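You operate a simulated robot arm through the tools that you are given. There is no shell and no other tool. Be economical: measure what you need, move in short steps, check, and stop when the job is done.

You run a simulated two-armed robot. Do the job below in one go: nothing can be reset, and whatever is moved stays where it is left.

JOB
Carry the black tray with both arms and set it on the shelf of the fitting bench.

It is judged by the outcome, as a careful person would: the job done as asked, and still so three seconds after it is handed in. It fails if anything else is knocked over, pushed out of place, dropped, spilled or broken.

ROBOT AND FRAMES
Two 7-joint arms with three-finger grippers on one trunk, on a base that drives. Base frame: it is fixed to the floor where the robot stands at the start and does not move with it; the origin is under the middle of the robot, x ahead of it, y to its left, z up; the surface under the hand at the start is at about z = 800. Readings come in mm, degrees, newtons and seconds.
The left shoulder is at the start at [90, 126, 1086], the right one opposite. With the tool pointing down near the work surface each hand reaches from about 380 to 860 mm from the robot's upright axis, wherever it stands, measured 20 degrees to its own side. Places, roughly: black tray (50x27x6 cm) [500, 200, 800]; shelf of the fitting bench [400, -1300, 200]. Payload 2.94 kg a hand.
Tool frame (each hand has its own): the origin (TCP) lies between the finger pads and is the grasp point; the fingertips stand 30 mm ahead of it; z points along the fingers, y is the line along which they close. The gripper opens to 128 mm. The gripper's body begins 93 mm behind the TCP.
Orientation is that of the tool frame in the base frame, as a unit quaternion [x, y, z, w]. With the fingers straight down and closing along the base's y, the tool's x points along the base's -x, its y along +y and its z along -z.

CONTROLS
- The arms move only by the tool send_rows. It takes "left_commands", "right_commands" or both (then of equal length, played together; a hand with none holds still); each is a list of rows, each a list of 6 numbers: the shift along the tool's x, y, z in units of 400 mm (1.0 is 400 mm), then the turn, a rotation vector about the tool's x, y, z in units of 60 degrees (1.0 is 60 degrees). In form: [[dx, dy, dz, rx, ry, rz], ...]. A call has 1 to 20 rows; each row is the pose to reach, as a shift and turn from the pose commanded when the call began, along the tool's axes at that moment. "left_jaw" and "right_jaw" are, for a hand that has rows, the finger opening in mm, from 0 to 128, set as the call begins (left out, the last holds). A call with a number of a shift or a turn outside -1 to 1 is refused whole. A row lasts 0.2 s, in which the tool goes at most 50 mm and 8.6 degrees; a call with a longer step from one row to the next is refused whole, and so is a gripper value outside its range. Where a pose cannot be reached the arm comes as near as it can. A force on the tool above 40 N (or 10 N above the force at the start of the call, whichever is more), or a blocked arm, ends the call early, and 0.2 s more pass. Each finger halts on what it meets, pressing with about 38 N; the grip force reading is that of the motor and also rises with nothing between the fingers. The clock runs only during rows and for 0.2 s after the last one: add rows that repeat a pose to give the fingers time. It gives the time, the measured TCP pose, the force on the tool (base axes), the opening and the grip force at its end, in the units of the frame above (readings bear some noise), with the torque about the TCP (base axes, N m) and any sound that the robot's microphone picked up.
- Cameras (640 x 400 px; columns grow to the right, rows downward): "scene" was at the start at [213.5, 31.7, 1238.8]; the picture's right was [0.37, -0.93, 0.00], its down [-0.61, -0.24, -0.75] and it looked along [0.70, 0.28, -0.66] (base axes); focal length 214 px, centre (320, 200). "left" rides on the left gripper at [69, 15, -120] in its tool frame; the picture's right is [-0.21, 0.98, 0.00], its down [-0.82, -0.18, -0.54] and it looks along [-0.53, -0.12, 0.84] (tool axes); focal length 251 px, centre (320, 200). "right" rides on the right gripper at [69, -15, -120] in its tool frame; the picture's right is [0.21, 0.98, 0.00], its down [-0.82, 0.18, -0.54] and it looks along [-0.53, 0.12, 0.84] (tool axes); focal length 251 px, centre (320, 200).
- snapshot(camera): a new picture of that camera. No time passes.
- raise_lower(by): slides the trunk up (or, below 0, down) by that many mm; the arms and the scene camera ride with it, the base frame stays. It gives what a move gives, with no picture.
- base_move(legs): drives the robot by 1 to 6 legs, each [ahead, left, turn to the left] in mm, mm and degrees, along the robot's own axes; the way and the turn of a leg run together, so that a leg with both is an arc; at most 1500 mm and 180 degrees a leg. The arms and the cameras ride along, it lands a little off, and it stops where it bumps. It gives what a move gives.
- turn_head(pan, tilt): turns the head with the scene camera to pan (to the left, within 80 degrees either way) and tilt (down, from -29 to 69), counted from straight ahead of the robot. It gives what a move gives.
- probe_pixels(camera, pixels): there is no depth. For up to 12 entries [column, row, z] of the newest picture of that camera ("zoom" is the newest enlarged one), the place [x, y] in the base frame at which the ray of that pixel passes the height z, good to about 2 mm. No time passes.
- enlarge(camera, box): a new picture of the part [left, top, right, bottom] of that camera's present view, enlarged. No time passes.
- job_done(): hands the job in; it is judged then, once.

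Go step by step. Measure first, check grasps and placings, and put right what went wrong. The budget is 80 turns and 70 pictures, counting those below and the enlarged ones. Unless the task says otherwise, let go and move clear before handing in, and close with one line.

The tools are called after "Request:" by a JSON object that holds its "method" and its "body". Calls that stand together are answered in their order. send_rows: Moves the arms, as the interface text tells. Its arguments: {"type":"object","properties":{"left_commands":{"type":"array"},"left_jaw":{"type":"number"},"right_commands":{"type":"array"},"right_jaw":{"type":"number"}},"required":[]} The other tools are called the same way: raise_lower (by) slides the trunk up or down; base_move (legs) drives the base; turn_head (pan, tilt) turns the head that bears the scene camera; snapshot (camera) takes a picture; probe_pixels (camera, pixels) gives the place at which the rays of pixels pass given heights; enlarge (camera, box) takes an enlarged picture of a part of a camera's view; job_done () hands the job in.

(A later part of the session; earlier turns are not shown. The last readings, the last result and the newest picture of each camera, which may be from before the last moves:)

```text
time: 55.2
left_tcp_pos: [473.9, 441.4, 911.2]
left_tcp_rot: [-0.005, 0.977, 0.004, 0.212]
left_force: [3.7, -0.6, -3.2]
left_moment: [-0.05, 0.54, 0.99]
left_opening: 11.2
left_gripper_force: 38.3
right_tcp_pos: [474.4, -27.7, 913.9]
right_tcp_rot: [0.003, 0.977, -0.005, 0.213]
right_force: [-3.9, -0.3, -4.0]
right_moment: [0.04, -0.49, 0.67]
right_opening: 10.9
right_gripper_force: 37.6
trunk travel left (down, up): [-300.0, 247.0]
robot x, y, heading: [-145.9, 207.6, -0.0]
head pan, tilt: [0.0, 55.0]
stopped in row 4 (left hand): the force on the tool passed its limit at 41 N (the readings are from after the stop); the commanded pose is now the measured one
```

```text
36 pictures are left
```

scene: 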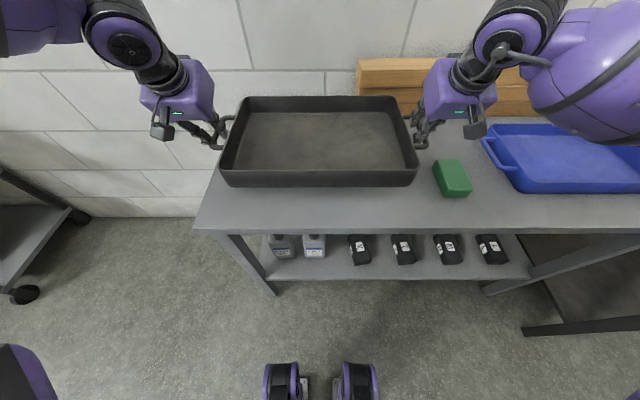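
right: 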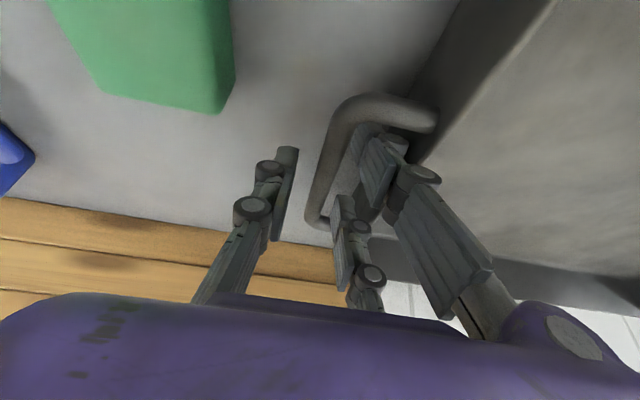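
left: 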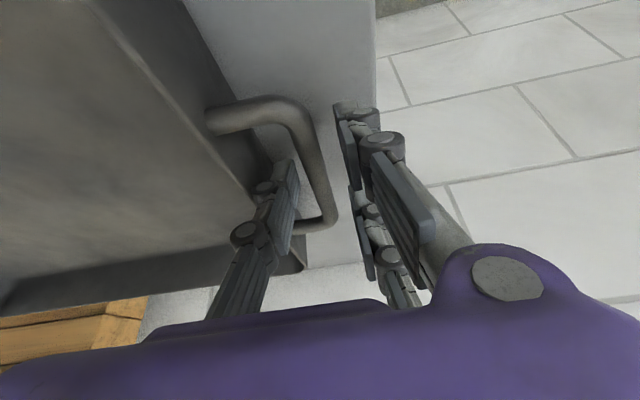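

The limit stop reset the commands, and the internal force is now near zero. The tray is held level about 58 mm above the table. I'll back away 450 mm using the base.

Request:
{"method": "base_move", "body": {"legs": [[-450, 0, 0]]}}

Request:
{"method": "snapshot", "body": {"camera": "scene"}}

```text
time: 57.9
left_tcp_pos: [25.0, 445.2, 912.5]
left_tcp_rot: [-0.006, 0.977, 0.004, 0.212]
left_force: [4.4, 3.3, -2.7]
left_moment: [0.04, -0.01, 1.11]
left_opening: 11.0
left_gripper_force: 38.0
right_tcp_pos: [31.1, -23.9, 915.9]
right_tcp_rot: [0.0, 0.977, -0.005, 0.213]
right_force: [-4.2, -3.5, -3.4]
right_moment: [-0.03, -0.04, 0.81]
right_opening: 11.1
right_gripper_force: 38.0
trunk travel left (down, up): [-300.0, 247.0]
robot x, y, heading: [-587.6, 207.0, 0.3]
head pan, tilt: [0.0, 55.0]
```

```text
35 pictures are left
```

scene: 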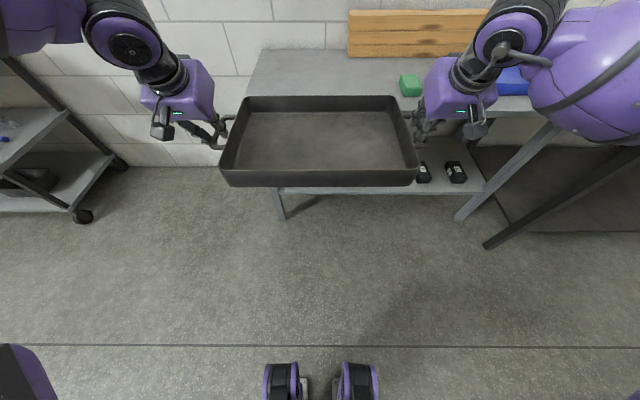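

The tray rides steadily. Its far edge would overlap the bench front (x≈135), so I'll back up 150 mm more before driving sideways to the fitting bench.

Request:
{"method": "base_move", "body": {"legs": [[-150, 0, 0], [0, -800, 0], [0, -730, 0]]}}

Request:
{"method": "snapshot", "body": {"camera": "scene"}}

```text
time: 59.5
left_tcp_pos: [-90.7, 443.7, 903.0]
left_tcp_rot: [-0.01, 0.979, 0.005, 0.205]
left_force: [1.5, -1.5, -4.0]
left_moment: [0.0, 0.46, 0.72]
left_opening: 11.0
left_gripper_force: 38.2
right_tcp_pos: [-87.1, -28.3, 906.2]
right_tcp_rot: [0.0, 0.978, -0.004, 0.207]
right_force: [-2.2, 1.1, -2.6]
right_moment: [0.02, -0.42, 0.29]
right_opening: 11.3
right_gripper_force: 38.1
trunk travel left (down, up): [-300.0, 247.0]
robot x, y, heading: [-720.5, 201.5, 0.1]
head pan, tilt: [0.0, 55.0]
stopped in leg 2: the robot was blocked; the commanded pose is now the measured one
```

```text
34 pictures are left
```

scene: 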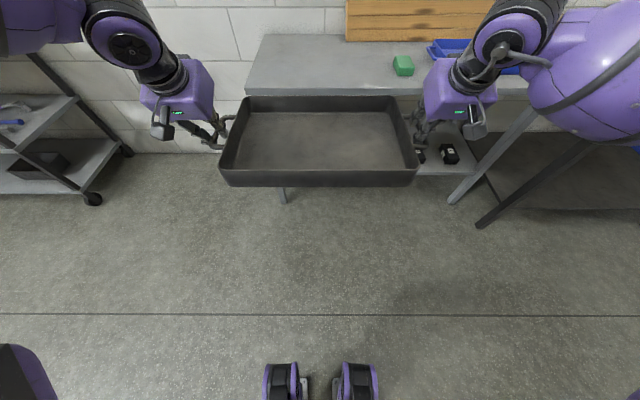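

The drive was blocked just as the sideways leg began at (-720,201), so something stands near the base. I'll look to both sides.

Request:
{"method": "turn_head", "body": {"pan": -80, "tilt": 45}}

Request:
{"method": "snapshot", "body": {"camera": "scene"}}

Request:
{"method": "turn_head", "body": {"pan": 80, "tilt": 45}}

Request:
{"method": "snapshot", "body": {"camera": "scene"}}

```text
time: 61.0
left_tcp_pos: [-90.1, 442.4, 902.9]
left_tcp_rot: [-0.007, 0.979, 0.005, 0.206]
left_force: [3.7, -0.3, -3.4]
left_moment: [0.03, -0.12, 0.94]
left_opening: 11.1
left_gripper_force: 38.0
right_tcp_pos: [-86.0, -26.9, 903.8]
right_tcp_rot: [0.0, 0.979, -0.004, 0.206]
right_force: [-2.9, 0.5, -3.2]
right_moment: [0.04, 0.16, 0.55]
right_opening: 11.0
right_gripper_force: 37.8
trunk travel left (down, up): [-300.0, 247.0]
robot x, y, heading: [-723.3, 202.8, 0.3]
head pan, tilt: [-80.0, 45.0]
```

```text
33 pictures are left
```

scene: 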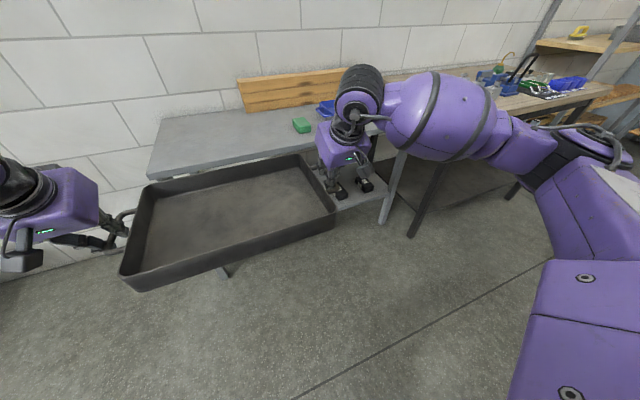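

```text
time: 63.5
left_tcp_pos: [-89.0, 441.9, 901.4]
left_tcp_rot: [-0.007, 0.979, 0.004, 0.205]
left_force: [2.5, -0.6, -2.3]
left_moment: [0.03, -0.26, 0.92]
left_opening: 10.9
left_gripper_force: 38.1
right_tcp_pos: [-86.4, -27.6, 904.1]
right_tcp_rot: [0.0, 0.979, -0.004, 0.205]
right_force: [-2.7, 1.2, -1.8]
right_moment: [-0.02, 0.32, 0.41]
right_opening: 10.8
right_gripper_force: 37.7
trunk travel left (down, up): [-300.0, 247.0]
robot x, y, heading: [-717.8, 204.9, 0.3]
head pan, tilt: [80.0, 45.0]
```

```text
32 pictures are left
```

scene: 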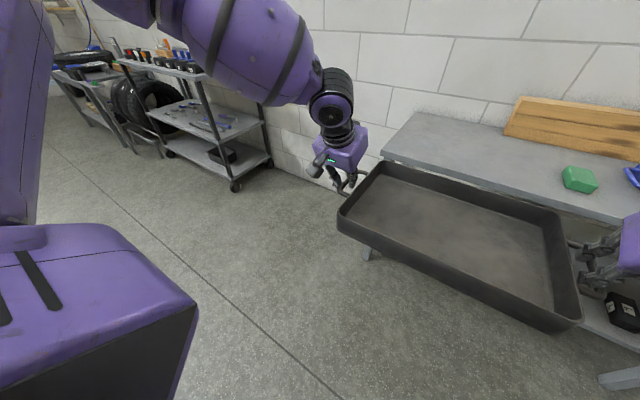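

I see nothing touching the base on either side, so the stop may have come from arm lag at the jerk. I'll test with a slight forward-right leg.

Request:
{"method": "base_move", "body": {"legs": [[40, -200, 0]]}}

```text
time: 64.4
left_tcp_pos: [-88.9, 429.8, 907.3]
left_tcp_rot: [-0.008, 0.978, 0.002, 0.209]
left_force: [0.6, -1.0, -3.5]
left_moment: [0.04, 0.65, 0.36]
left_opening: 10.9
left_gripper_force: 38.0
right_tcp_pos: [-89.0, -38.8, 908.4]
right_tcp_rot: [0.002, 0.978, -0.006, 0.207]
right_force: [-0.3, 0.7, -2.8]
right_moment: [0.02, -0.63, 0.09]
right_opening: 10.9
right_gripper_force: 37.6
trunk travel left (down, up): [-300.0, 247.0]
robot x, y, heading: [-711.0, 188.5, -0.0]
head pan, tilt: [80.0, 45.0]
stopped in leg 1: the robot was blocked; the commanded pose is now the measured one
```

It was blocked again after 15 mm. Something unseen may stand behind on the right, so I'll go forward to x≈-640 (tray far edge still ahead of the bench front) and try sideways there.

Request:
{"method": "base_move", "body": {"legs": [[70, 0, 0]]}}

Request:
{"method": "base_move", "body": {"legs": [[0, -200, 0]]}}

```text
time: 65.4
left_tcp_pos: [-28.9, 427.9, 912.1]
left_tcp_rot: [-0.008, 0.977, 0.004, 0.213]
left_force: [2.1, -1.5, -3.0]
left_moment: [0.0, -0.16, 0.54]
left_opening: 11.1
left_gripper_force: 38.0
right_tcp_pos: [-27.8, -41.2, 912.8]
right_tcp_rot: [0.002, 0.977, -0.005, 0.211]
right_force: [-0.6, 0.7, -3.5]
right_moment: [0.03, 0.23, 0.07]
right_opening: 11.2
right_gripper_force: 38.3
trunk travel left (down, up): [-300.0, 247.0]
robot x, y, heading: [-648.8, 192.4, 0.5]
head pan, tilt: [80.0, 45.0]
```

```text
time: 67.8
left_tcp_pos: [-30.2, 231.5, 915.0]
left_tcp_rot: [-0.008, 0.977, 0.004, 0.213]
left_force: [1.0, -0.6, -2.7]
left_moment: [0.04, -0.35, 0.5]
left_opening: 11.1
left_gripper_force: 38.5
right_tcp_pos: [-29.2, -239.4, 913.3]
right_tcp_rot: [0.001, 0.977, -0.006, 0.212]
right_force: [-1.3, 0.3, -2.2]
right_moment: [0.02, 0.36, 0.02]
right_opening: 11.0
right_gripper_force: 38.0
trunk travel left (down, up): [-300.0, 247.0]
robot x, y, heading: [-648.6, -5.9, -0.1]
head pan, tilt: [80.0, 45.0]
```

Sideways works here, so the obstacle is behind. I'll stay at x≈-648 and continue 1318 mm to the right.

Request:
{"method": "base_move", "body": {"legs": [[0, -660, 0], [0, -658, 0]]}}

Request:
{"method": "turn_head", "body": {"pan": 0, "tilt": 55}}

Request:
{"method": "snapshot", "body": {"camera": "scene"}}

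```text
time: 72.8
left_tcp_pos: [-33.6, -321.4, 909.0]
left_tcp_rot: [-0.016, 0.978, 0.014, 0.207]
left_force: [-3.8, 3.3, -2.1]
left_moment: [0.13, 0.02, -0.28]
left_opening: 11.0
left_gripper_force: 38.2
right_tcp_pos: [-27.7, -791.1, 912.4]
right_tcp_rot: [-0.006, 0.977, 0.007, 0.213]
right_force: [2.2, 4.7, -3.0]
right_moment: [0.12, -0.06, -0.71]
right_opening: 10.8
right_gripper_force: 38.2
trunk travel left (down, up): [-300.0, 247.0]
robot x, y, heading: [-646.0, -571.0, 0.3]
head pan, tilt: [80.0, 45.0]
stopped in leg 1: the force on the tool passed its limit at 46 N (the readings are from after the stop); the commanded pose is now the measured one
```

```text
time: 74.3
left_tcp_pos: [-33.2, -321.2, 909.1]
left_tcp_rot: [-0.015, 0.978, 0.013, 0.206]
left_force: [-7.1, 5.6, -1.7]
left_moment: [0.07, 0.42, -0.24]
left_opening: 11.2
left_gripper_force: 38.2
right_tcp_pos: [-26.8, -790.7, 913.8]
right_tcp_rot: [-0.006, 0.977, 0.006, 0.213]
right_force: [4.1, 10.6, -7.4]
right_moment: [0.05, -0.01, -0.86]
right_opening: 11.2
right_gripper_force: 37.8
trunk travel left (down, up): [-300.0, 247.0]
robot x, y, heading: [-647.9, -573.4, 0.2]
head pan, tilt: [0.0, 55.0]
```

```text
31 pictures are left
```

scene: 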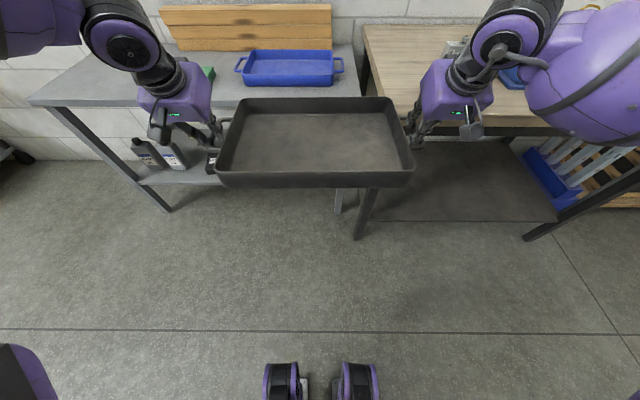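

The force limit tripped at y≈-573, with +y force on the right hand, so the tray's right end may be touching the fitting bench corner. I'll zoom in there.

Request:
{"method": "enlarge", "body": {"camera": "scene", "box": [330, 20, 490, 150]}}

Request:
{"method": "probe_pixels", "body": {"camera": "scene", "pixels": [[362, 27, 800], [362, 27, 850], [362, 27, 900], [387, 97, 915], [410, 180, 915]]}}

Request:
{"method": "snapshot", "body": {"camera": "right"}}

```text
3.08 times, centred on (410, 85) of scene
```

zoom: 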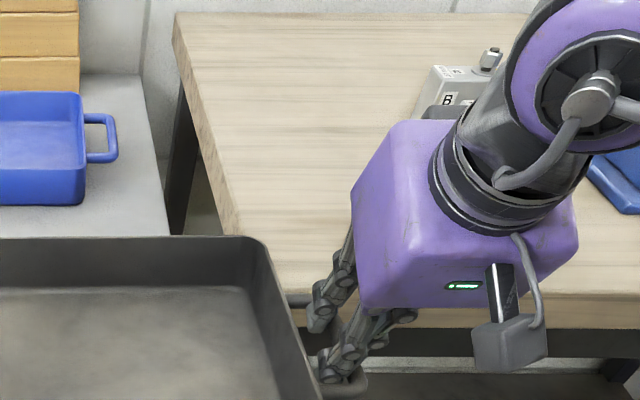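

```text
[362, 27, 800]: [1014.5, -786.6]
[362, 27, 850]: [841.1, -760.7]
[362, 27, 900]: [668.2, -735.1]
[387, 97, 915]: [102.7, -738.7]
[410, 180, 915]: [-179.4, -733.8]
```

```text
29 pictures are left
```

right: 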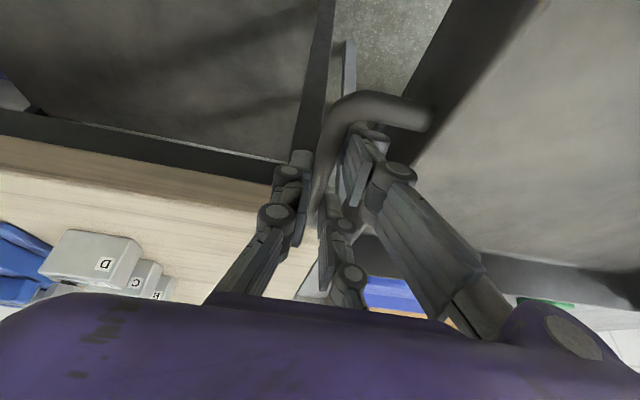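

The bench top turns out to be at z≈850 with its front edge at x≈70, so the tray's corner met its left edge. I'll back off to the left 60 mm and raise the trunk 130 mm.

Request:
{"method": "base_move", "body": {"legs": [[0, 60, 0]]}}

Request:
{"method": "raise_lower", "body": {"by": 130}}

Request:
{"method": "snapshot", "body": {"camera": "scene"}}

```text
time: 75.5
left_tcp_pos: [-32.9, -264.6, 910.2]
left_tcp_rot: [-0.013, 0.978, 0.013, 0.208]
left_force: [-2.8, -1.2, -2.7]
left_moment: [-0.05, -0.14, -0.27]
left_opening: 11.3
left_gripper_force: 38.0
right_tcp_pos: [-27.4, -734.3, 912.5]
right_tcp_rot: [-0.004, 0.977, 0.005, 0.213]
right_force: [2.4, 1.2, -3.1]
right_moment: [-0.06, 0.13, -0.88]
right_opening: 11.0
right_gripper_force: 38.2
trunk travel left (down, up): [-300.0, 247.0]
robot x, y, heading: [-648.0, -511.0, 0.5]
head pan, tilt: [0.0, 55.0]
```

```text
time: 77.1
left_tcp_pos: [-31.6, -263.5, 1039.1]
left_tcp_rot: [-0.013, 0.978, 0.013, 0.207]
left_force: [-2.1, -2.5, -2.9]
left_moment: [-0.05, 0.21, -0.18]
left_opening: 11.3
left_gripper_force: 38.2
right_tcp_pos: [-27.8, -733.6, 1041.4]
right_tcp_rot: [-0.006, 0.977, 0.007, 0.212]
right_force: [1.9, 2.2, -3.7]
right_moment: [0.0, -0.18, -0.76]
right_opening: 10.9
right_gripper_force: 38.2
trunk travel left (down, up): [-430.0, 117.0]
robot x, y, heading: [-648.5, -517.2, 0.1]
head pan, tilt: [0.0, 55.0]
```

```text
28 pictures are left
```

scene: 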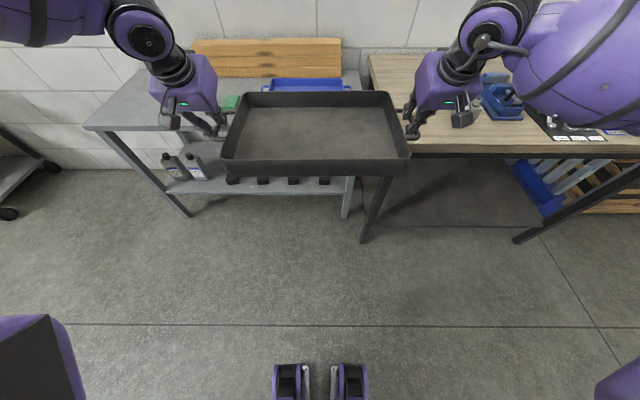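

Clear and steady, with the tray bottom at about z 985. I'll drive right the remaining 824 mm.

Request:
{"method": "base_move", "body": {"legs": [[0, -824, 0]]}}

Request:
{"method": "snapshot", "body": {"camera": "scene"}}

```text
time: 84.6
left_tcp_pos: [-29.0, -1075.8, 1040.1]
left_tcp_rot: [-0.009, 0.978, 0.012, 0.207]
left_force: [-2.1, -2.1, -2.9]
left_moment: [-0.02, -0.01, -0.21]
left_opening: 10.8
left_gripper_force: 37.8
right_tcp_pos: [-28.9, -1546.3, 1043.1]
right_tcp_rot: [0.0, 0.977, 0.005, 0.214]
right_force: [1.4, 2.2, -3.4]
right_moment: [-0.02, 0.02, -0.76]
right_opening: 10.9
right_gripper_force: 38.0
trunk travel left (down, up): [-430.0, 117.0]
robot x, y, heading: [-645.0, -1320.9, -0.1]
head pan, tilt: [0.0, 55.0]
```

```text
27 pictures are left
```

scene: 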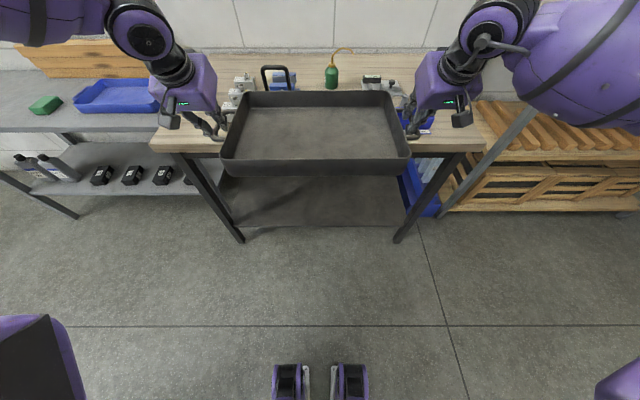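

The tray centre is at y≈-1311, near the shelf's middle. I'll re-measure the shelf height from this camera height by comparing with the earlier view.

Request:
{"method": "enlarge", "body": {"camera": "scene", "box": [200, 170, 300, 250]}}

Request:
{"method": "probe_pixels", "body": {"camera": "scene", "pixels": [[300, 225, 180], [300, 225, 200], [300, 225, 250], [240, 243, 0], [398, 242, 0], [160, 151, 850], [475, 151, 850], [160, 151, 800], [475, 151, 800], [300, 175, 200]]}}

```text
5.00 times, centred on (250, 210) of scene
```

zoom: 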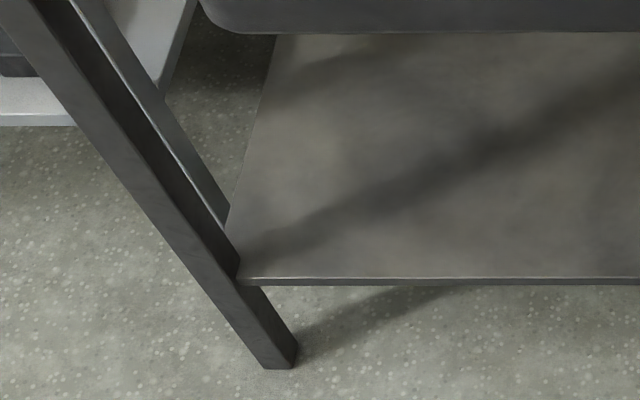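

```text
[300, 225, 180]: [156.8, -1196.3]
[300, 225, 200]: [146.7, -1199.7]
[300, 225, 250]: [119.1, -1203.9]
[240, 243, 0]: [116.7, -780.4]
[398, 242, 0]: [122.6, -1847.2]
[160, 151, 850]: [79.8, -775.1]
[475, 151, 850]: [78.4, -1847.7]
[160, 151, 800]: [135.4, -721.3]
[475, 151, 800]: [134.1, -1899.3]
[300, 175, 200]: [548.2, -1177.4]
```

The two views together suggest the bench top is nearer z≈890, with its front at x≈20, so I need the tray further back before lowering. I'll check the floor behind on both sides first.

Request:
{"method": "turn_head", "body": {"pan": -80, "tilt": 25}}

Request:
{"method": "snapshot", "body": {"camera": "scene"}}

Request:
{"method": "turn_head", "body": {"pan": 80, "tilt": 25}}

Request:
{"method": "snapshot", "body": {"camera": "scene"}}

```text
time: 86.1
left_tcp_pos: [-29.3, -1075.6, 1040.1]
left_tcp_rot: [-0.009, 0.978, 0.012, 0.208]
left_force: [-1.0, -1.9, -3.0]
left_moment: [-0.02, 0.21, -0.15]
left_opening: 10.8
left_gripper_force: 38.2
right_tcp_pos: [-27.3, -1544.6, 1041.8]
right_tcp_rot: [0.0, 0.977, 0.005, 0.214]
right_force: [2.5, 2.7, -2.8]
right_moment: [0.01, -0.2, -0.7]
right_opening: 10.9
right_gripper_force: 37.5
trunk travel left (down, up): [-430.0, 117.0]
robot x, y, heading: [-645.4, -1321.4, 0.1]
head pan, tilt: [-80.0, 25.0]
```

```text
25 pictures are left
```

scene: 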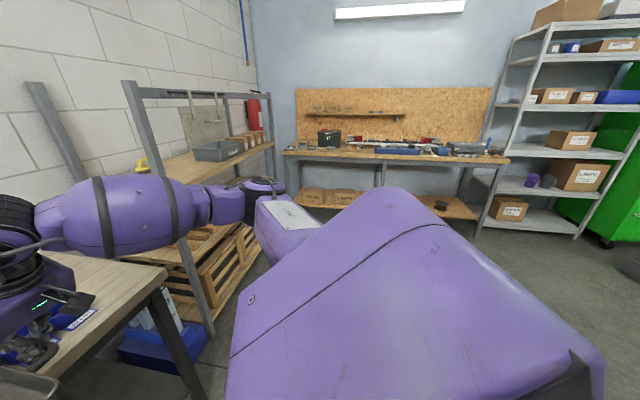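

```text
time: 88.6
left_tcp_pos: [-29.5, -1075.8, 1040.0]
left_tcp_rot: [-0.01, 0.978, 0.012, 0.207]
left_force: [-1.6, -2.7, -3.7]
left_moment: [-0.01, 0.01, -0.17]
left_opening: 10.9
left_gripper_force: 38.0
right_tcp_pos: [-28.2, -1546.3, 1041.7]
right_tcp_rot: [0.0, 0.977, 0.005, 0.213]
right_force: [3.0, 1.7, -2.6]
right_moment: [0.07, 0.0, -0.69]
right_opening: 11.0
right_gripper_force: 37.7
trunk travel left (down, up): [-430.0, 117.0]
robot x, y, heading: [-648.2, -1321.7, -0.2]
head pan, tilt: [80.0, 25.0]
```

```text
24 pictures are left
```

scene: 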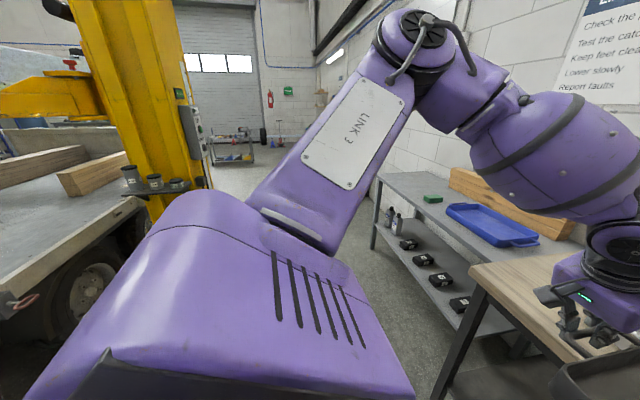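

Behind on the left is a flatbed truck with a yellow crane, which is what the base met earlier. I'll probe its near side.

Request:
{"method": "probe_pixels", "body": {"camera": "scene", "pixels": [[8, 297, 800], [140, 205, 800], [8, 297, 900], [140, 205, 900], [75, 340, 0], [205, 185, 700], [190, 182, 900]]}}

```text
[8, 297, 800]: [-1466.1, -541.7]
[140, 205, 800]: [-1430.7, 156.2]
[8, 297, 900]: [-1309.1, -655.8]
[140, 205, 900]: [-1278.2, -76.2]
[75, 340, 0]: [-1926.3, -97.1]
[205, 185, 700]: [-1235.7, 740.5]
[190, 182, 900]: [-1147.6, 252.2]
```

The truck flank is at x≈-1400 and its bed ends near here, so backing 120 mm is safe. After that I'll lower the trunk fully.

Request:
{"method": "base_move", "body": {"legs": [[-120, 0, 0]]}}

Request:
{"method": "turn_head", "body": {"pan": 0, "tilt": 50}}

Request:
{"method": "snapshot", "body": {"camera": "scene"}}

```text
time: 89.8
left_tcp_pos: [-150.3, -1075.7, 1039.1]
left_tcp_rot: [-0.01, 0.978, 0.012, 0.207]
left_force: [-1.3, -2.1, -2.8]
left_moment: [-0.05, 0.04, -0.16]
left_opening: 10.9
left_gripper_force: 38.2
right_tcp_pos: [-148.3, -1545.9, 1042.5]
right_tcp_rot: [0.0, 0.977, 0.005, 0.213]
right_force: [2.5, 2.3, -3.2]
right_moment: [0.0, -0.01, -0.71]
right_opening: 11.1
right_gripper_force: 37.9
trunk travel left (down, up): [-430.0, 117.0]
robot x, y, heading: [-767.3, -1321.4, -0.1]
head pan, tilt: [80.0, 25.0]
```

```text
time: 91.3
left_tcp_pos: [-151.6, -1075.8, 1039.1]
left_tcp_rot: [-0.01, 0.978, 0.013, 0.206]
left_force: [-2.0, -2.5, -2.7]
left_moment: [-0.02, -0.07, -0.11]
left_opening: 11.2
left_gripper_force: 37.9
right_tcp_pos: [-149.4, -1545.7, 1042.8]
right_tcp_rot: [0.0, 0.977, 0.005, 0.213]
right_force: [2.3, 2.3, -2.7]
right_moment: [-0.01, 0.06, -0.61]
right_opening: 11.0
right_gripper_force: 38.3
trunk travel left (down, up): [-430.0, 117.0]
robot x, y, heading: [-768.9, -1316.2, -0.1]
head pan, tilt: [0.0, 50.0]
```

```text
23 pictures are left
```

scene: 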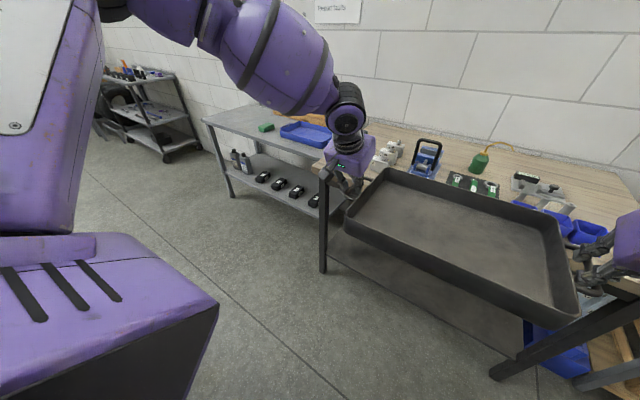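

The head hadn't settled in that picture, so I'll take a fresh one before lowering.

Request:
{"method": "turn_head", "body": {"pan": 0, "tilt": 58}}

Request:
{"method": "snapshot", "body": {"camera": "scene"}}

Request:
{"method": "probe_pixels", "body": {"camera": "scene", "pixels": [[320, 100, 1045], [320, 180, 1045], [170, 130, 900], [170, 130, 850]]}}

```text
time: 92.0
left_tcp_pos: [-151.1, -1076.7, 1039.2]
left_tcp_rot: [-0.01, 0.978, 0.013, 0.207]
left_force: [-2.0, -3.1, -2.6]
left_moment: [-0.01, 0.24, -0.14]
left_opening: 10.9
left_gripper_force: 38.0
right_tcp_pos: [-149.1, -1546.0, 1042.4]
right_tcp_rot: [0.0, 0.977, 0.005, 0.213]
right_force: [0.8, 1.7, -3.1]
right_moment: [0.04, -0.26, -0.6]
right_opening: 11.0
right_gripper_force: 38.3
trunk travel left (down, up): [-430.0, 117.0]
robot x, y, heading: [-766.3, -1320.1, -0.1]
head pan, tilt: [0.0, 58.0]
```

```text
22 pictures are left
```

scene: 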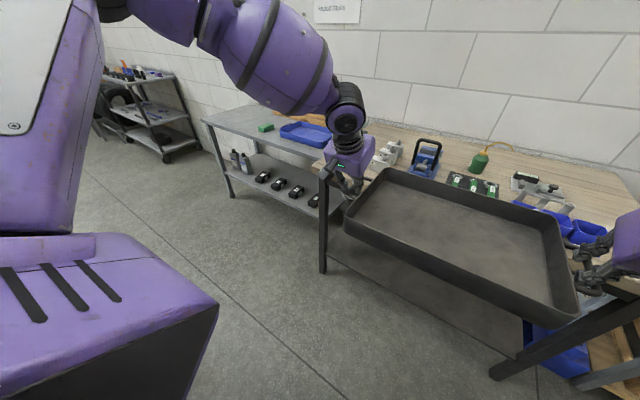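

```text
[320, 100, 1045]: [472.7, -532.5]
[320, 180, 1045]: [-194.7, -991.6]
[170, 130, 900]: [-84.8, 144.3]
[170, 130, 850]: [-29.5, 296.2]
```

The picture is identical although the reading says pan 0, so the head is lagging. I'll command it again.

Request:
{"method": "turn_head", "body": {"pan": -30, "tilt": 40}}

Request:
{"method": "turn_head", "body": {"pan": 0, "tilt": 50}}

Request:
{"method": "snapshot", "body": {"camera": "scene"}}

```text
time: 93.0
left_tcp_pos: [-151.2, -1075.7, 1038.6]
left_tcp_rot: [-0.009, 0.978, 0.013, 0.206]
left_force: [-1.7, -2.7, -3.2]
left_moment: [-0.05, 0.12, -0.17]
left_opening: 10.7
left_gripper_force: 38.0
right_tcp_pos: [-149.7, -1545.3, 1042.8]
right_tcp_rot: [-0.001, 0.977, 0.005, 0.212]
right_force: [2.4, 2.1, -2.4]
right_moment: [0.02, -0.07, -0.67]
right_opening: 11.0
right_gripper_force: 37.3
trunk travel left (down, up): [-430.0, 117.0]
robot x, y, heading: [-767.6, -1318.3, 0.1]
head pan, tilt: [-30.0, 40.0]
```

```text
time: 93.9
left_tcp_pos: [-151.0, -1075.4, 1040.0]
left_tcp_rot: [-0.01, 0.978, 0.012, 0.208]
left_force: [-1.4, -2.5, -2.7]
left_moment: [-0.01, 0.07, -0.16]
left_opening: 11.0
left_gripper_force: 38.2
right_tcp_pos: [-148.9, -1544.9, 1042.2]
right_tcp_rot: [0.0, 0.977, 0.004, 0.214]
right_force: [0.7, 2.1, -3.2]
right_moment: [0.02, -0.07, -0.65]
right_opening: 11.1
right_gripper_force: 38.1
trunk travel left (down, up): [-430.0, 117.0]
robot x, y, heading: [-769.9, -1320.6, -0.1]
head pan, tilt: [0.0, 50.0]
```

```text
21 pictures are left
```

scene: 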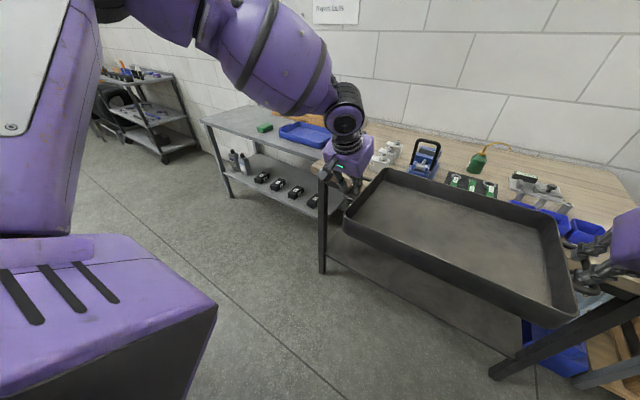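

The head is stuck at about pan 35°, but its ray mapping still holds and the view is useful. I'll lower the trunk in stages, since the tray's far edge at x≈-20 is clear of the bench.

Request:
{"method": "raise_lower", "body": {"by": -130}}

Request:
{"method": "snapshot", "body": {"camera": "scene"}}

Request:
{"method": "probe_pixels", "body": {"camera": "scene", "pixels": [[323, 272, 0]]}}

```text
time: 95.5
left_tcp_pos: [-151.4, -1074.5, 909.9]
left_tcp_rot: [-0.01, 0.978, 0.013, 0.208]
left_force: [-1.0, -1.9, -3.2]
left_moment: [0.02, 0.14, -0.13]
left_opening: 11.0
left_gripper_force: 38.2
right_tcp_pos: [-149.4, -1545.5, 912.6]
right_tcp_rot: [0.001, 0.977, 0.004, 0.214]
right_force: [1.9, 1.7, -3.0]
right_moment: [0.07, -0.16, -0.66]
right_opening: 11.1
right_gripper_force: 37.3
trunk travel left (down, up): [-300.0, 247.0]
robot x, y, heading: [-769.6, -1319.1, 0.1]
head pan, tilt: [0.0, 50.0]
```

```text
20 pictures are left
```

scene: 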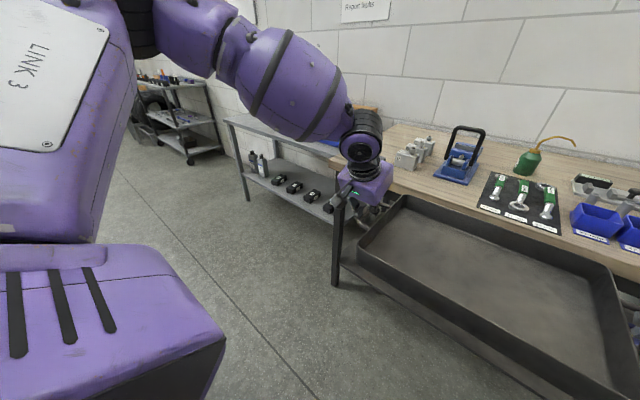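

```text
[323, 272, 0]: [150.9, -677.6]
```

The bench front edge is now visible at about (600,248). I'll probe its x at different heights, then continue lowering.

Request:
{"method": "probe_pixels", "body": {"camera": "scene", "pixels": [[600, 250, 800], [600, 250, 850], [600, 250, 900], [336, 285, 0], [490, 228, 910], [600, 275, 910]]}}

Request:
{"method": "raise_lower", "body": {"by": -150}}

Request:
{"method": "raise_lower", "body": {"by": -150}}

Request:
{"method": "snapshot", "body": {"camera": "scene"}}

```text
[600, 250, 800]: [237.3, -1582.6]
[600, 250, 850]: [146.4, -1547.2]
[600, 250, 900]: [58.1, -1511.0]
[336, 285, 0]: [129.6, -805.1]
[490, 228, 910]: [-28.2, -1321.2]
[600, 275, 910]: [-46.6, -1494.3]
```

```text
time: 97.3
left_tcp_pos: [-150.2, -1076.3, 759.7]
left_tcp_rot: [-0.009, 0.978, 0.012, 0.208]
left_force: [-2.1, -1.2, -2.8]
left_moment: [0.0, -0.14, -0.16]
left_opening: 10.8
left_gripper_force: 37.8
right_tcp_pos: [-149.6, -1544.9, 763.5]
right_tcp_rot: [-0.001, 0.977, 0.005, 0.213]
right_force: [0.7, 1.7, -2.7]
right_moment: [0.02, 0.16, -0.74]
right_opening: 11.1
right_gripper_force: 37.8
trunk travel left (down, up): [-150.0, 397.0]
robot x, y, heading: [-768.2, -1321.2, 0.0]
head pan, tilt: [0.0, 50.0]
```

```text
time: 99.0
left_tcp_pos: [-151.8, -1076.2, 609.7]
left_tcp_rot: [-0.01, 0.978, 0.013, 0.207]
left_force: [-1.5, -1.6, -2.7]
left_moment: [-0.02, -0.3, -0.17]
left_opening: 10.9
left_gripper_force: 37.7
right_tcp_pos: [-148.0, -1546.0, 612.1]
right_tcp_rot: [0.0, 0.977, 0.005, 0.213]
right_force: [0.7, 0.8, -3.1]
right_moment: [-0.02, 0.26, -0.67]
right_opening: 11.0
right_gripper_force: 38.1
trunk travel left (down, up): [0.0, 547.0]
robot x, y, heading: [-768.2, -1317.1, -0.0]
head pan, tilt: [0.0, 50.0]
```

```text
19 pictures are left
```

scene: 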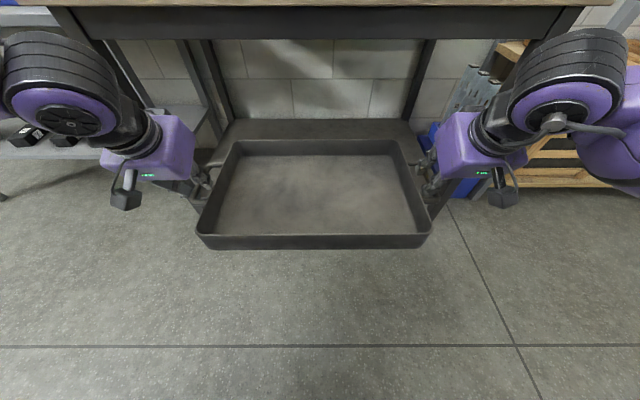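

The head now looks straight again. The shelf bay is open, with the apron bottom near z 790 and the tray held level ahead of it. I'll lower with the arms 200 mm first, in 20 mm rows.

Request:
{"method": "send_rows", "body": {"left_commands": [[0.0203, -0.001, 0.0457, 0, 0, 0], [0.0405, -0.0021, 0.0913, 0, 0, 0], [0.0608, -0.0031, 0.137, 0, 0, 0], [0.081, -0.0041, 0.1826, 0, 0, 0], [0.1013, -0.0051, 0.2283, 0, 0, 0], [0.1215, -0.0062, 0.2739, 0, 0, 0], [0.1418, -0.0072, 0.3196, 0, 0, 0], [0.162, -0.0082, 0.3652, 0, 0, 0], [0.1823, -0.0092, 0.4109, 0, 0, 0], [0.2025, -0.0103, 0.4565, 0, 0, 0], [0.2025, -0.0103, 0.4565, 0, 0, 0]], "right_commands": [[0.0208, -0.0005, 0.0455, 0, 0, 0], [0.0416, -0.001, 0.0909, 0, 0, 0], [0.0624, -0.0015, 0.1364, 0, 0, 0], [0.0832, -0.002, 0.1818, 0, 0, 0], [0.104, -0.0025, 0.2273, 0, 0, 0], [0.1248, -0.0029, 0.2727, 0, 0, 0], [0.1456, -0.0034, 0.3182, 0, 0, 0], [0.1664, -0.0039, 0.3636, 0, 0, 0], [0.1872, -0.0044, 0.4091, 0, 0, 0], [0.208, -0.0049, 0.4545, 0, 0, 0], [0.208, -0.0049, 0.4545, 0, 0, 0]]}}

```text
time: 101.4
left_tcp_pos: [-151.3, -1075.4, 409.1]
left_tcp_rot: [-0.01, 0.978, 0.012, 0.208]
left_force: [-3.2, 3.2, -4.0]
left_moment: [0.07, 0.03, -0.51]
left_opening: 11.2
left_gripper_force: 37.9
right_tcp_pos: [-150.3, -1545.2, 413.1]
right_tcp_rot: [0.0, 0.977, 0.004, 0.213]
right_force: [2.8, -2.8, -2.1]
right_moment: [0.01, -0.03, -0.85]
right_opening: 10.9
right_gripper_force: 37.9
trunk travel left (down, up): [0.0, 547.0]
robot x, y, heading: [-765.8, -1325.2, -0.2]
head pan, tilt: [0.0, 50.0]
```

Smooth, with low forces. I'll lower another 109/113 mm (levelling the 4 mm difference) so that the tray bottom is about 45 mm over shelf height.

Request:
{"method": "send_rows", "body": {"left_commands": [[0.0184, -0.0009, 0.0415, 0, 0, 0], [0.0368, -0.0019, 0.0829, 0, 0, 0], [0.0552, -0.0028, 0.1244, 0, 0, 0], [0.0736, -0.0037, 0.1659, 0, 0, 0], [0.092, -0.0047, 0.2073, 0, 0, 0], [0.1104, -0.0056, 0.2488, 0, 0, 0], [0.1104, -0.0056, 0.2488, 0, 0, 0]], "right_commands": [[0.0196, -0.0005, 0.0428, 0, 0, 0], [0.0392, -0.0009, 0.0856, 0, 0, 0], [0.0587, -0.0014, 0.1284, 0, 0, 0], [0.0783, -0.0019, 0.1712, 0, 0, 0], [0.0979, -0.0023, 0.214, 0, 0, 0], [0.1175, -0.0028, 0.2568, 0, 0, 0], [0.1175, -0.0028, 0.2568, 0, 0, 0]]}}

Request:
{"method": "snapshot", "body": {"camera": "scene"}}

```text
time: 103.0
left_tcp_pos: [-151.1, -1076.4, 300.0]
left_tcp_rot: [-0.01, 0.978, 0.012, 0.207]
left_force: [-2.5, 1.0, -2.7]
left_moment: [0.02, -0.16, -0.48]
left_opening: 11.4
left_gripper_force: 38.0
right_tcp_pos: [-150.2, -1545.5, 299.8]
right_tcp_rot: [0.0, 0.977, 0.005, 0.213]
right_force: [3.5, -1.3, -2.7]
right_moment: [-0.03, 0.15, -1.08]
right_opening: 10.9
right_gripper_force: 38.0
trunk travel left (down, up): [0.0, 547.0]
robot x, y, heading: [-767.8, -1321.3, 0.1]
head pan, tilt: [0.0, 50.0]
```

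```text
18 pictures are left
```

scene: 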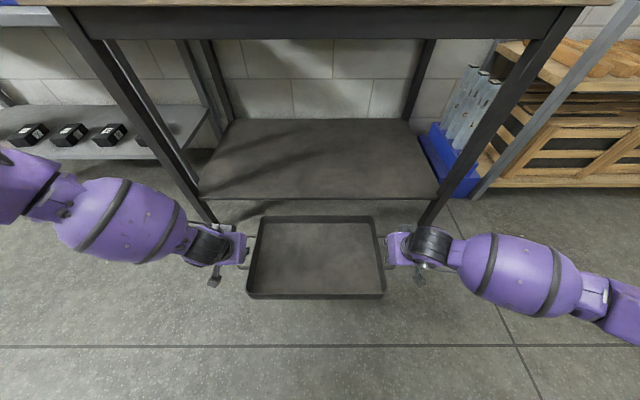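

The forearms flare out with elbows high (about z 735), which would come close to the bench apron if I drove straight in. I'll stretch the arms 150 mm forward first so the elbows stay further back.

Request:
{"method": "send_rows", "body": {"left_commands": [[-0.0428, -0.0011, 0.019, 0, 0, 0], [-0.0856, -0.0023, 0.038, 0, 0, 0], [-0.1284, -0.0034, 0.057, 0, 0, 0], [-0.1712, -0.0046, 0.076, 0, 0, 0], [-0.214, -0.0057, 0.0949, 0, 0, 0], [-0.2568, -0.0068, 0.1139, 0, 0, 0], [-0.2996, -0.008, 0.1329, 0, 0, 0], [-0.3424, -0.0091, 0.1519, 0, 0, 0], [-0.3424, -0.0091, 0.1519, 0, 0, 0]], "right_commands": [[-0.0426, -0.0001, 0.0195, 0, 0, 0], [-0.0852, -0.0002, 0.039, 0, 0, 0], [-0.1278, -0.0003, 0.0585, 0, 0, 0], [-0.1705, -0.0004, 0.078, 0, 0, 0], [-0.2131, -0.0005, 0.0975, 0, 0, 0], [-0.2557, -0.0006, 0.117, 0, 0, 0], [-0.2983, -0.0007, 0.1365, 0, 0, 0], [-0.3409, -0.0008, 0.156, 0, 0, 0], [-0.3409, -0.0008, 0.156, 0, 0, 0]]}}

Request:
{"method": "snapshot", "body": {"camera": "scene"}}

```text
time: 105.0
left_tcp_pos: [-25.4, -1070.4, 319.9]
left_tcp_rot: [-0.007, 0.978, 0.006, 0.209]
left_force: [9.8, -29.9, -5.4]
left_moment: [-0.15, -1.01, 1.32]
left_opening: 13.0
left_gripper_force: 38.0
left hand out of reach, approached as far as the arm can: row 6, 7, 8, 9
right_tcp_pos: [0.3, -1540.0, 299.0]
right_tcp_rot: [-0.003, 0.977, 0.01, 0.212]
right_force: [-9.4, 29.0, -2.4]
right_moment: [0.18, 0.88, 2.31]
right_opening: 11.9
right_gripper_force: 38.2
trunk travel left (down, up): [0.0, 547.0]
robot x, y, heading: [-768.8, -1318.1, 0.1]
head pan, tilt: [0.0, 50.0]
```

```text
17 pictures are left
```

scene: 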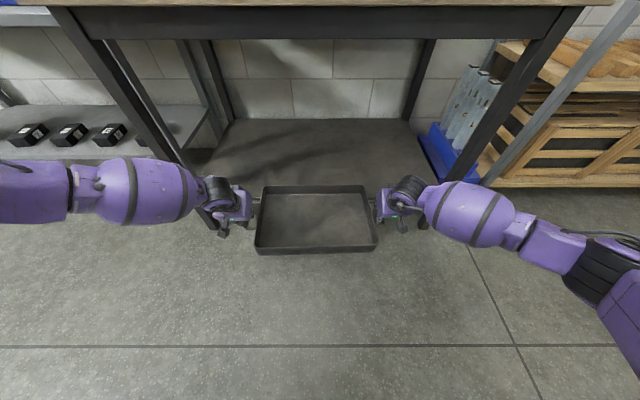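

The left arm reached its limit at about 95 mm of stretch, leaving a mismatch and 30 N of internal pull. I'll bring both hands back to x≈-50, z≈300. My estimates put the elbows at about (-375,-920,750) and (-425,-1715,640), which clear the bench when driven in.

Request:
{"method": "send_rows", "body": {"left_commands": [[0.018, -0.0015, 0.003, 0, 0, 0], [0.036, -0.003, 0.006, 0, 0, 0], [0.053, -0.005, 0.009, 0, 0, 0], [0.071, -0.0065, 0.012, 0, 0, 0], [0.078, -0.008, 0.02, 0, 0, 0], [0.078, -0.008, 0.02, 0, 0, 0]], "right_commands": [[0.023, -0.002, -0.0103, 0, 0, 0], [0.046, -0.004, -0.0206, 0, 0, 0], [0.069, -0.006, -0.031, 0, 0, 0], [0.092, -0.008, -0.0413, 0, 0, 0], [0.114, -0.01, -0.052, 0, 0, 0], [0.114, -0.01, -0.052, 0, 0, 0]]}}

```text
time: 106.4
left_tcp_pos: [-53.0, -1075.0, 297.9]
left_tcp_rot: [-0.006, 0.978, 0.005, 0.207]
left_force: [-1.1, -35.9, -2.9]
left_moment: [-0.34, -0.25, 0.27]
left_opening: 11.1
left_gripper_force: 37.8
right_tcp_pos: [-48.8, -1544.2, 299.7]
right_tcp_rot: [0.0, 0.977, 0.011, 0.214]
right_force: [1.0, 36.4, -2.3]
right_moment: [0.37, 0.29, -1.07]
right_opening: 11.3
right_gripper_force: 38.1
trunk travel left (down, up): [0.0, 547.0]
robot x, y, heading: [-767.4, -1319.7, 0.2]
head pan, tilt: [0.0, 50.0]
```

Both hands are level and aligned again, but they pull apart with 36 N. I'll ease inward 4 mm each.

Request:
{"method": "send_rows", "body": {"left_commands": [[0, -0.005, 0, 0, 0, 0], [0, -0.01, 0, 0, 0, 0], [0, -0.01, 0, 0, 0, 0]], "right_commands": [[0, 0.005, 0, 0, 0, 0], [0, 0.01, 0, 0, 0, 0], [0, 0.01, 0, 0, 0, 0]]}}

Request:
{"method": "snapshot", "body": {"camera": "scene"}}

Request:
{"method": "probe_pixels", "body": {"camera": "scene", "pixels": [[200, 197, 200], [436, 197, 200]]}}

```text
time: 107.2
left_tcp_pos: [-54.9, -1072.7, 297.4]
left_tcp_rot: [-0.007, 0.978, 0.009, 0.207]
left_force: [0.1, -26.5, -2.1]
left_moment: [-0.32, 0.42, 0.34]
left_opening: 11.2
left_gripper_force: 38.0
right_tcp_pos: [-50.0, -1542.1, 299.6]
right_tcp_rot: [-0.002, 0.977, 0.009, 0.214]
right_force: [-0.5, 27.4, -2.4]
right_moment: [0.27, -0.39, -0.29]
right_opening: 10.9
right_gripper_force: 37.4
trunk travel left (down, up): [0.0, 547.0]
robot x, y, heading: [-768.4, -1314.6, -0.0]
head pan, tilt: [0.0, 50.0]
```

```text
16 pictures are left
```

scene: 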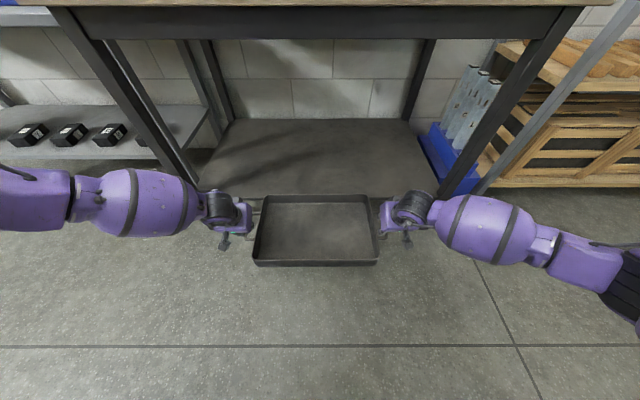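

```text
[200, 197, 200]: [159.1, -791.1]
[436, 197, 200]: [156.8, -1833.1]
```

The tray is level. The low view suggests the shelf could be up to z≈225, so I'll raise the trunk 40 mm for margin and ease the hands another 5 mm inward.

Request:
{"method": "send_rows", "body": {"left_commands": [[0, -0.004, 0, 0, 0, 0], [0, -0.008, 0, 0, 0, 0], [0, -0.012, 0, 0, 0, 0], [0, -0.012, 0, 0, 0, 0]], "right_commands": [[0, 0.004, 0, 0, 0, 0], [0, 0.008, 0, 0, 0, 0], [0, 0.012, 0, 0, 0, 0], [0, 0.012, 0, 0, 0, 0]]}}

Request:
{"method": "raise_lower", "body": {"by": 40}}

```text
time: 108.2
left_tcp_pos: [-53.8, -1071.1, 302.4]
left_tcp_rot: [-0.009, 0.978, 0.012, 0.208]
left_force: [0.3, -14.7, -3.3]
left_moment: [-0.16, 0.41, 0.22]
left_opening: 11.1
left_gripper_force: 38.0
left hand out of reach, approached as far as the arm can: row 1, 2, 3, 4
right_tcp_pos: [-49.7, -1542.7, 300.4]
right_tcp_rot: [0.0, 0.977, 0.004, 0.213]
right_force: [0.0, 13.3, -3.5]
right_moment: [0.13, -0.35, 0.27]
right_opening: 10.9
right_gripper_force: 37.8
trunk travel left (down, up): [0.0, 547.0]
robot x, y, heading: [-768.6, -1318.5, -0.1]
head pan, tilt: [0.0, 50.0]
```

```text
time: 109.0
left_tcp_pos: [-54.6, -1071.0, 340.6]
left_tcp_rot: [-0.011, 0.978, 0.013, 0.206]
left_force: [3.2, -7.8, -3.5]
left_moment: [-0.05, -0.25, 0.57]
left_opening: 11.1
left_gripper_force: 38.2
right_tcp_pos: [-49.5, -1540.7, 338.1]
right_tcp_rot: [0.001, 0.977, 0.004, 0.212]
right_force: [-1.9, 7.2, -3.1]
right_moment: [0.06, 0.29, 0.66]
right_opening: 10.9
right_gripper_force: 37.9
trunk travel left (down, up): [-40.0, 507.0]
robot x, y, heading: [-768.1, -1319.6, -0.2]
head pan, tilt: [0.0, 50.0]
```

Forces are low now. So that the trunk alone can do the final lowering, I'll bring the arms 35 mm down and 20 mm back within easy reach of the left arm.

Request:
{"method": "send_rows", "body": {"left_commands": [[0.02, 0, 0.015, 0, 0, 0], [0.04, 0, 0.03, 0, 0, 0], [0.061, 0, 0.045, 0, 0, 0], [0.081, 0, 0.06, 0, 0, 0], [0.081, 0, 0.06, 0, 0, 0]], "right_commands": [[0.022, 0, 0.0125, 0, 0, 0], [0.044, 0, 0.025, 0, 0, 0], [0.067, 0, 0.0375, 0, 0, 0], [0.089, -0.001, 0.05, 0, 0, 0], [0.089, -0.001, 0.05, 0, 0, 0]]}}

Request:
{"method": "snapshot", "body": {"camera": "left"}}

```text
time: 110.2
left_tcp_pos: [-77.8, -1069.3, 311.8]
left_tcp_rot: [-0.009, 0.978, 0.01, 0.208]
left_force: [0.5, -14.8, -3.4]
left_moment: [-0.16, -0.1, 0.56]
left_opening: 11.1
left_gripper_force: 38.1
left hand out of reach, approached as far as the arm can: row 3, 4, 5
right_tcp_pos: [-74.2, -1538.5, 306.8]
right_tcp_rot: [0.0, 0.977, 0.006, 0.213]
right_force: [-0.8, 14.8, -1.9]
right_moment: [0.14, 0.07, -0.18]
right_opening: 10.9
right_gripper_force: 38.0
trunk travel left (down, up): [-40.0, 507.0]
robot x, y, heading: [-771.0, -1320.6, 0.0]
head pan, tilt: [0.0, 50.0]
```

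```text
15 pictures are left
```

left: 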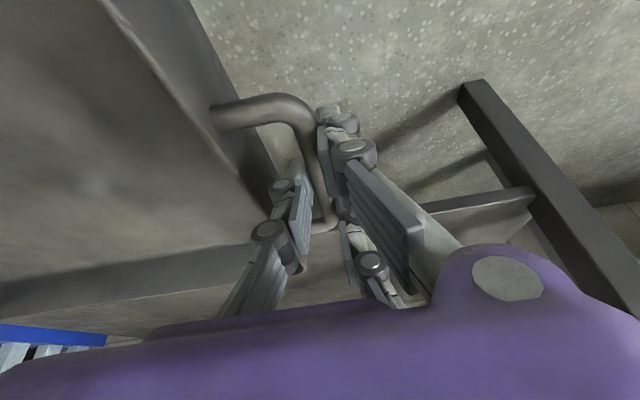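

The left arm's limit trades reach for depth: it stops at about 693 mm ahead when 514 mm below the shoulder. I'll pull back about 37 mm and lower to z≈292, which should be reachable and lets the trunk finish the lowering.

Request:
{"method": "send_rows", "body": {"left_commands": [[0.025, -0.001, 0.0, 0, 0, 0], [0.05, -0.002, 0.002, 0, 0, 0], [0.075, -0.003, 0.005, 0, 0, 0], [0.1, -0.004, 0.01, 0, 0, 0], [0.1, -0.004, 0.01, 0, 0, 0]], "right_commands": [[0.0255, 0.001, -0.0014, 0, 0, 0], [0.051, 0.002, -0.0028, 0, 0, 0], [0.0765, 0.003, -0.004, 0, 0, 0], [0.102, 0.004, -0.0055, 0, 0, 0], [0.102, 0.004, -0.0055, 0, 0, 0]]}}

Request:
{"method": "turn_head", "body": {"pan": 35, "tilt": 35}}

Request:
{"method": "snapshot", "body": {"camera": "scene"}}

```text
time: 111.5
left_tcp_pos: [-114.1, -1068.8, 295.3]
left_tcp_rot: [-0.009, 0.978, 0.012, 0.207]
left_force: [-2.0, -9.3, -2.6]
left_moment: [-0.09, 0.1, -0.54]
left_opening: 10.8
left_gripper_force: 38.0
left hand out of reach, approached as far as the arm can: row 4, 5
right_tcp_pos: [-112.4, -1539.0, 293.0]
right_tcp_rot: [0.0, 0.977, 0.005, 0.214]
right_force: [2.6, 9.9, -2.6]
right_moment: [0.06, -0.06, -0.76]
right_opening: 11.2
right_gripper_force: 37.7
trunk travel left (down, up): [-40.0, 507.0]
robot x, y, heading: [-765.9, -1317.1, 0.0]
head pan, tilt: [0.0, 50.0]
```

```text
time: 112.5
left_tcp_pos: [-114.4, -1068.5, 292.9]
left_tcp_rot: [-0.01, 0.978, 0.012, 0.207]
left_force: [-3.4, -6.7, -2.9]
left_moment: [-0.08, 0.36, -0.62]
left_opening: 11.1
left_gripper_force: 38.0
right_tcp_pos: [-112.1, -1538.6, 293.0]
right_tcp_rot: [0.0, 0.977, 0.004, 0.212]
right_force: [4.0, 6.5, -3.4]
right_moment: [0.06, -0.27, -0.99]
right_opening: 11.3
right_gripper_force: 37.8
trunk travel left (down, up): [-40.0, 507.0]
robot x, y, heading: [-763.6, -1317.7, -0.1]
head pan, tilt: [35.0, 35.0]
```

```text
14 pictures are left
```

scene: 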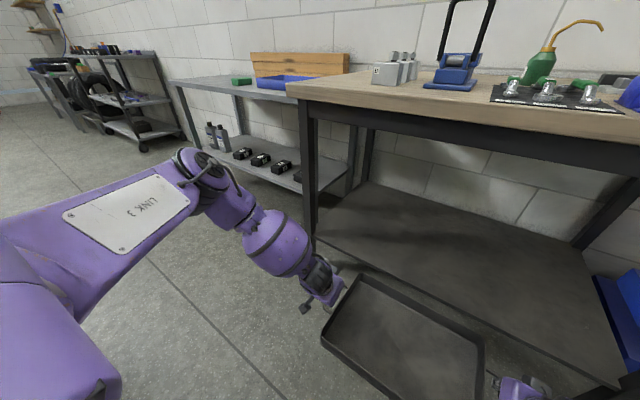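

Now I see the left elbow at (205,175), and the bench top's left front corner at (290,90). I'll probe both for clearance.

Request:
{"method": "probe_pixels", "body": {"camera": "scene", "pixels": [[205, 175, 700], [205, 175, 750], [205, 175, 800], [265, 240, 620], [290, 97, 850], [290, 97, 880], [290, 82, 890], [640, 140, 880], [312, 232, 200], [620, 385, 200], [314, 108, 790]]}}

```text
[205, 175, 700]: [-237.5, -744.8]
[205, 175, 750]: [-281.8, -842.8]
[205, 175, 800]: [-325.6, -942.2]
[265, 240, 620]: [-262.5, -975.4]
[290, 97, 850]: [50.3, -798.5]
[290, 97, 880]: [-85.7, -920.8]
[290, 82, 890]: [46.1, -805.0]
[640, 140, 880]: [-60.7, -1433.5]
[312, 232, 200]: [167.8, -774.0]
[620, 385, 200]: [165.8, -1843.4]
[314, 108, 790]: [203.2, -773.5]
```

Combining views puts the shelf nearer z≈235 with front x≈128, and the bench slab at z 845–885 with front x≈75. So there's no need to go so low: I'll stretch the hands 50 mm forward and 37 mm up, which keeps the elbows in front of the bench when driven in.

Request:
{"method": "send_rows", "body": {"left_commands": [[-0.038, 0, -0.0085, 0, 0, 0], [-0.076, 0, -0.017, 0, 0, 0], [-0.114, 0, -0.0255, 0, 0, 0], [-0.152, -0.001, -0.034, 0, 0, 0], [-0.152, -0.001, -0.034, 0, 0, 0]], "right_commands": [[-0.037, 0, -0.0085, 0, 0, 0], [-0.074, 0, -0.017, 0, 0, 0], [-0.111, 0, -0.0255, 0, 0, 0], [-0.1475, 0.001, -0.034, 0, 0, 0], [-0.1475, 0.001, -0.034, 0, 0, 0]]}}

Request:
{"method": "snapshot", "body": {"camera": "scene"}}

```text
time: 113.7
left_tcp_pos: [-65.1, -1068.5, 331.9]
left_tcp_rot: [-0.008, 0.978, 0.013, 0.206]
left_force: [-4.2, -6.0, -3.3]
left_moment: [-0.08, -0.2, -0.91]
left_opening: 11.1
left_gripper_force: 37.9
right_tcp_pos: [-64.1, -1538.7, 330.7]
right_tcp_rot: [0.0, 0.977, 0.005, 0.213]
right_force: [4.7, 5.6, -2.9]
right_moment: [0.05, 0.22, -1.37]
right_opening: 11.1
right_gripper_force: 37.7
trunk travel left (down, up): [-40.0, 507.0]
robot x, y, heading: [-768.2, -1315.2, -0.5]
head pan, tilt: [35.0, 35.0]
```

```text
13 pictures are left
```

scene: 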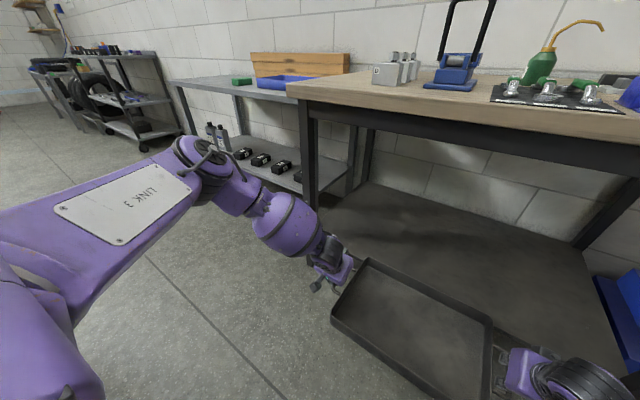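

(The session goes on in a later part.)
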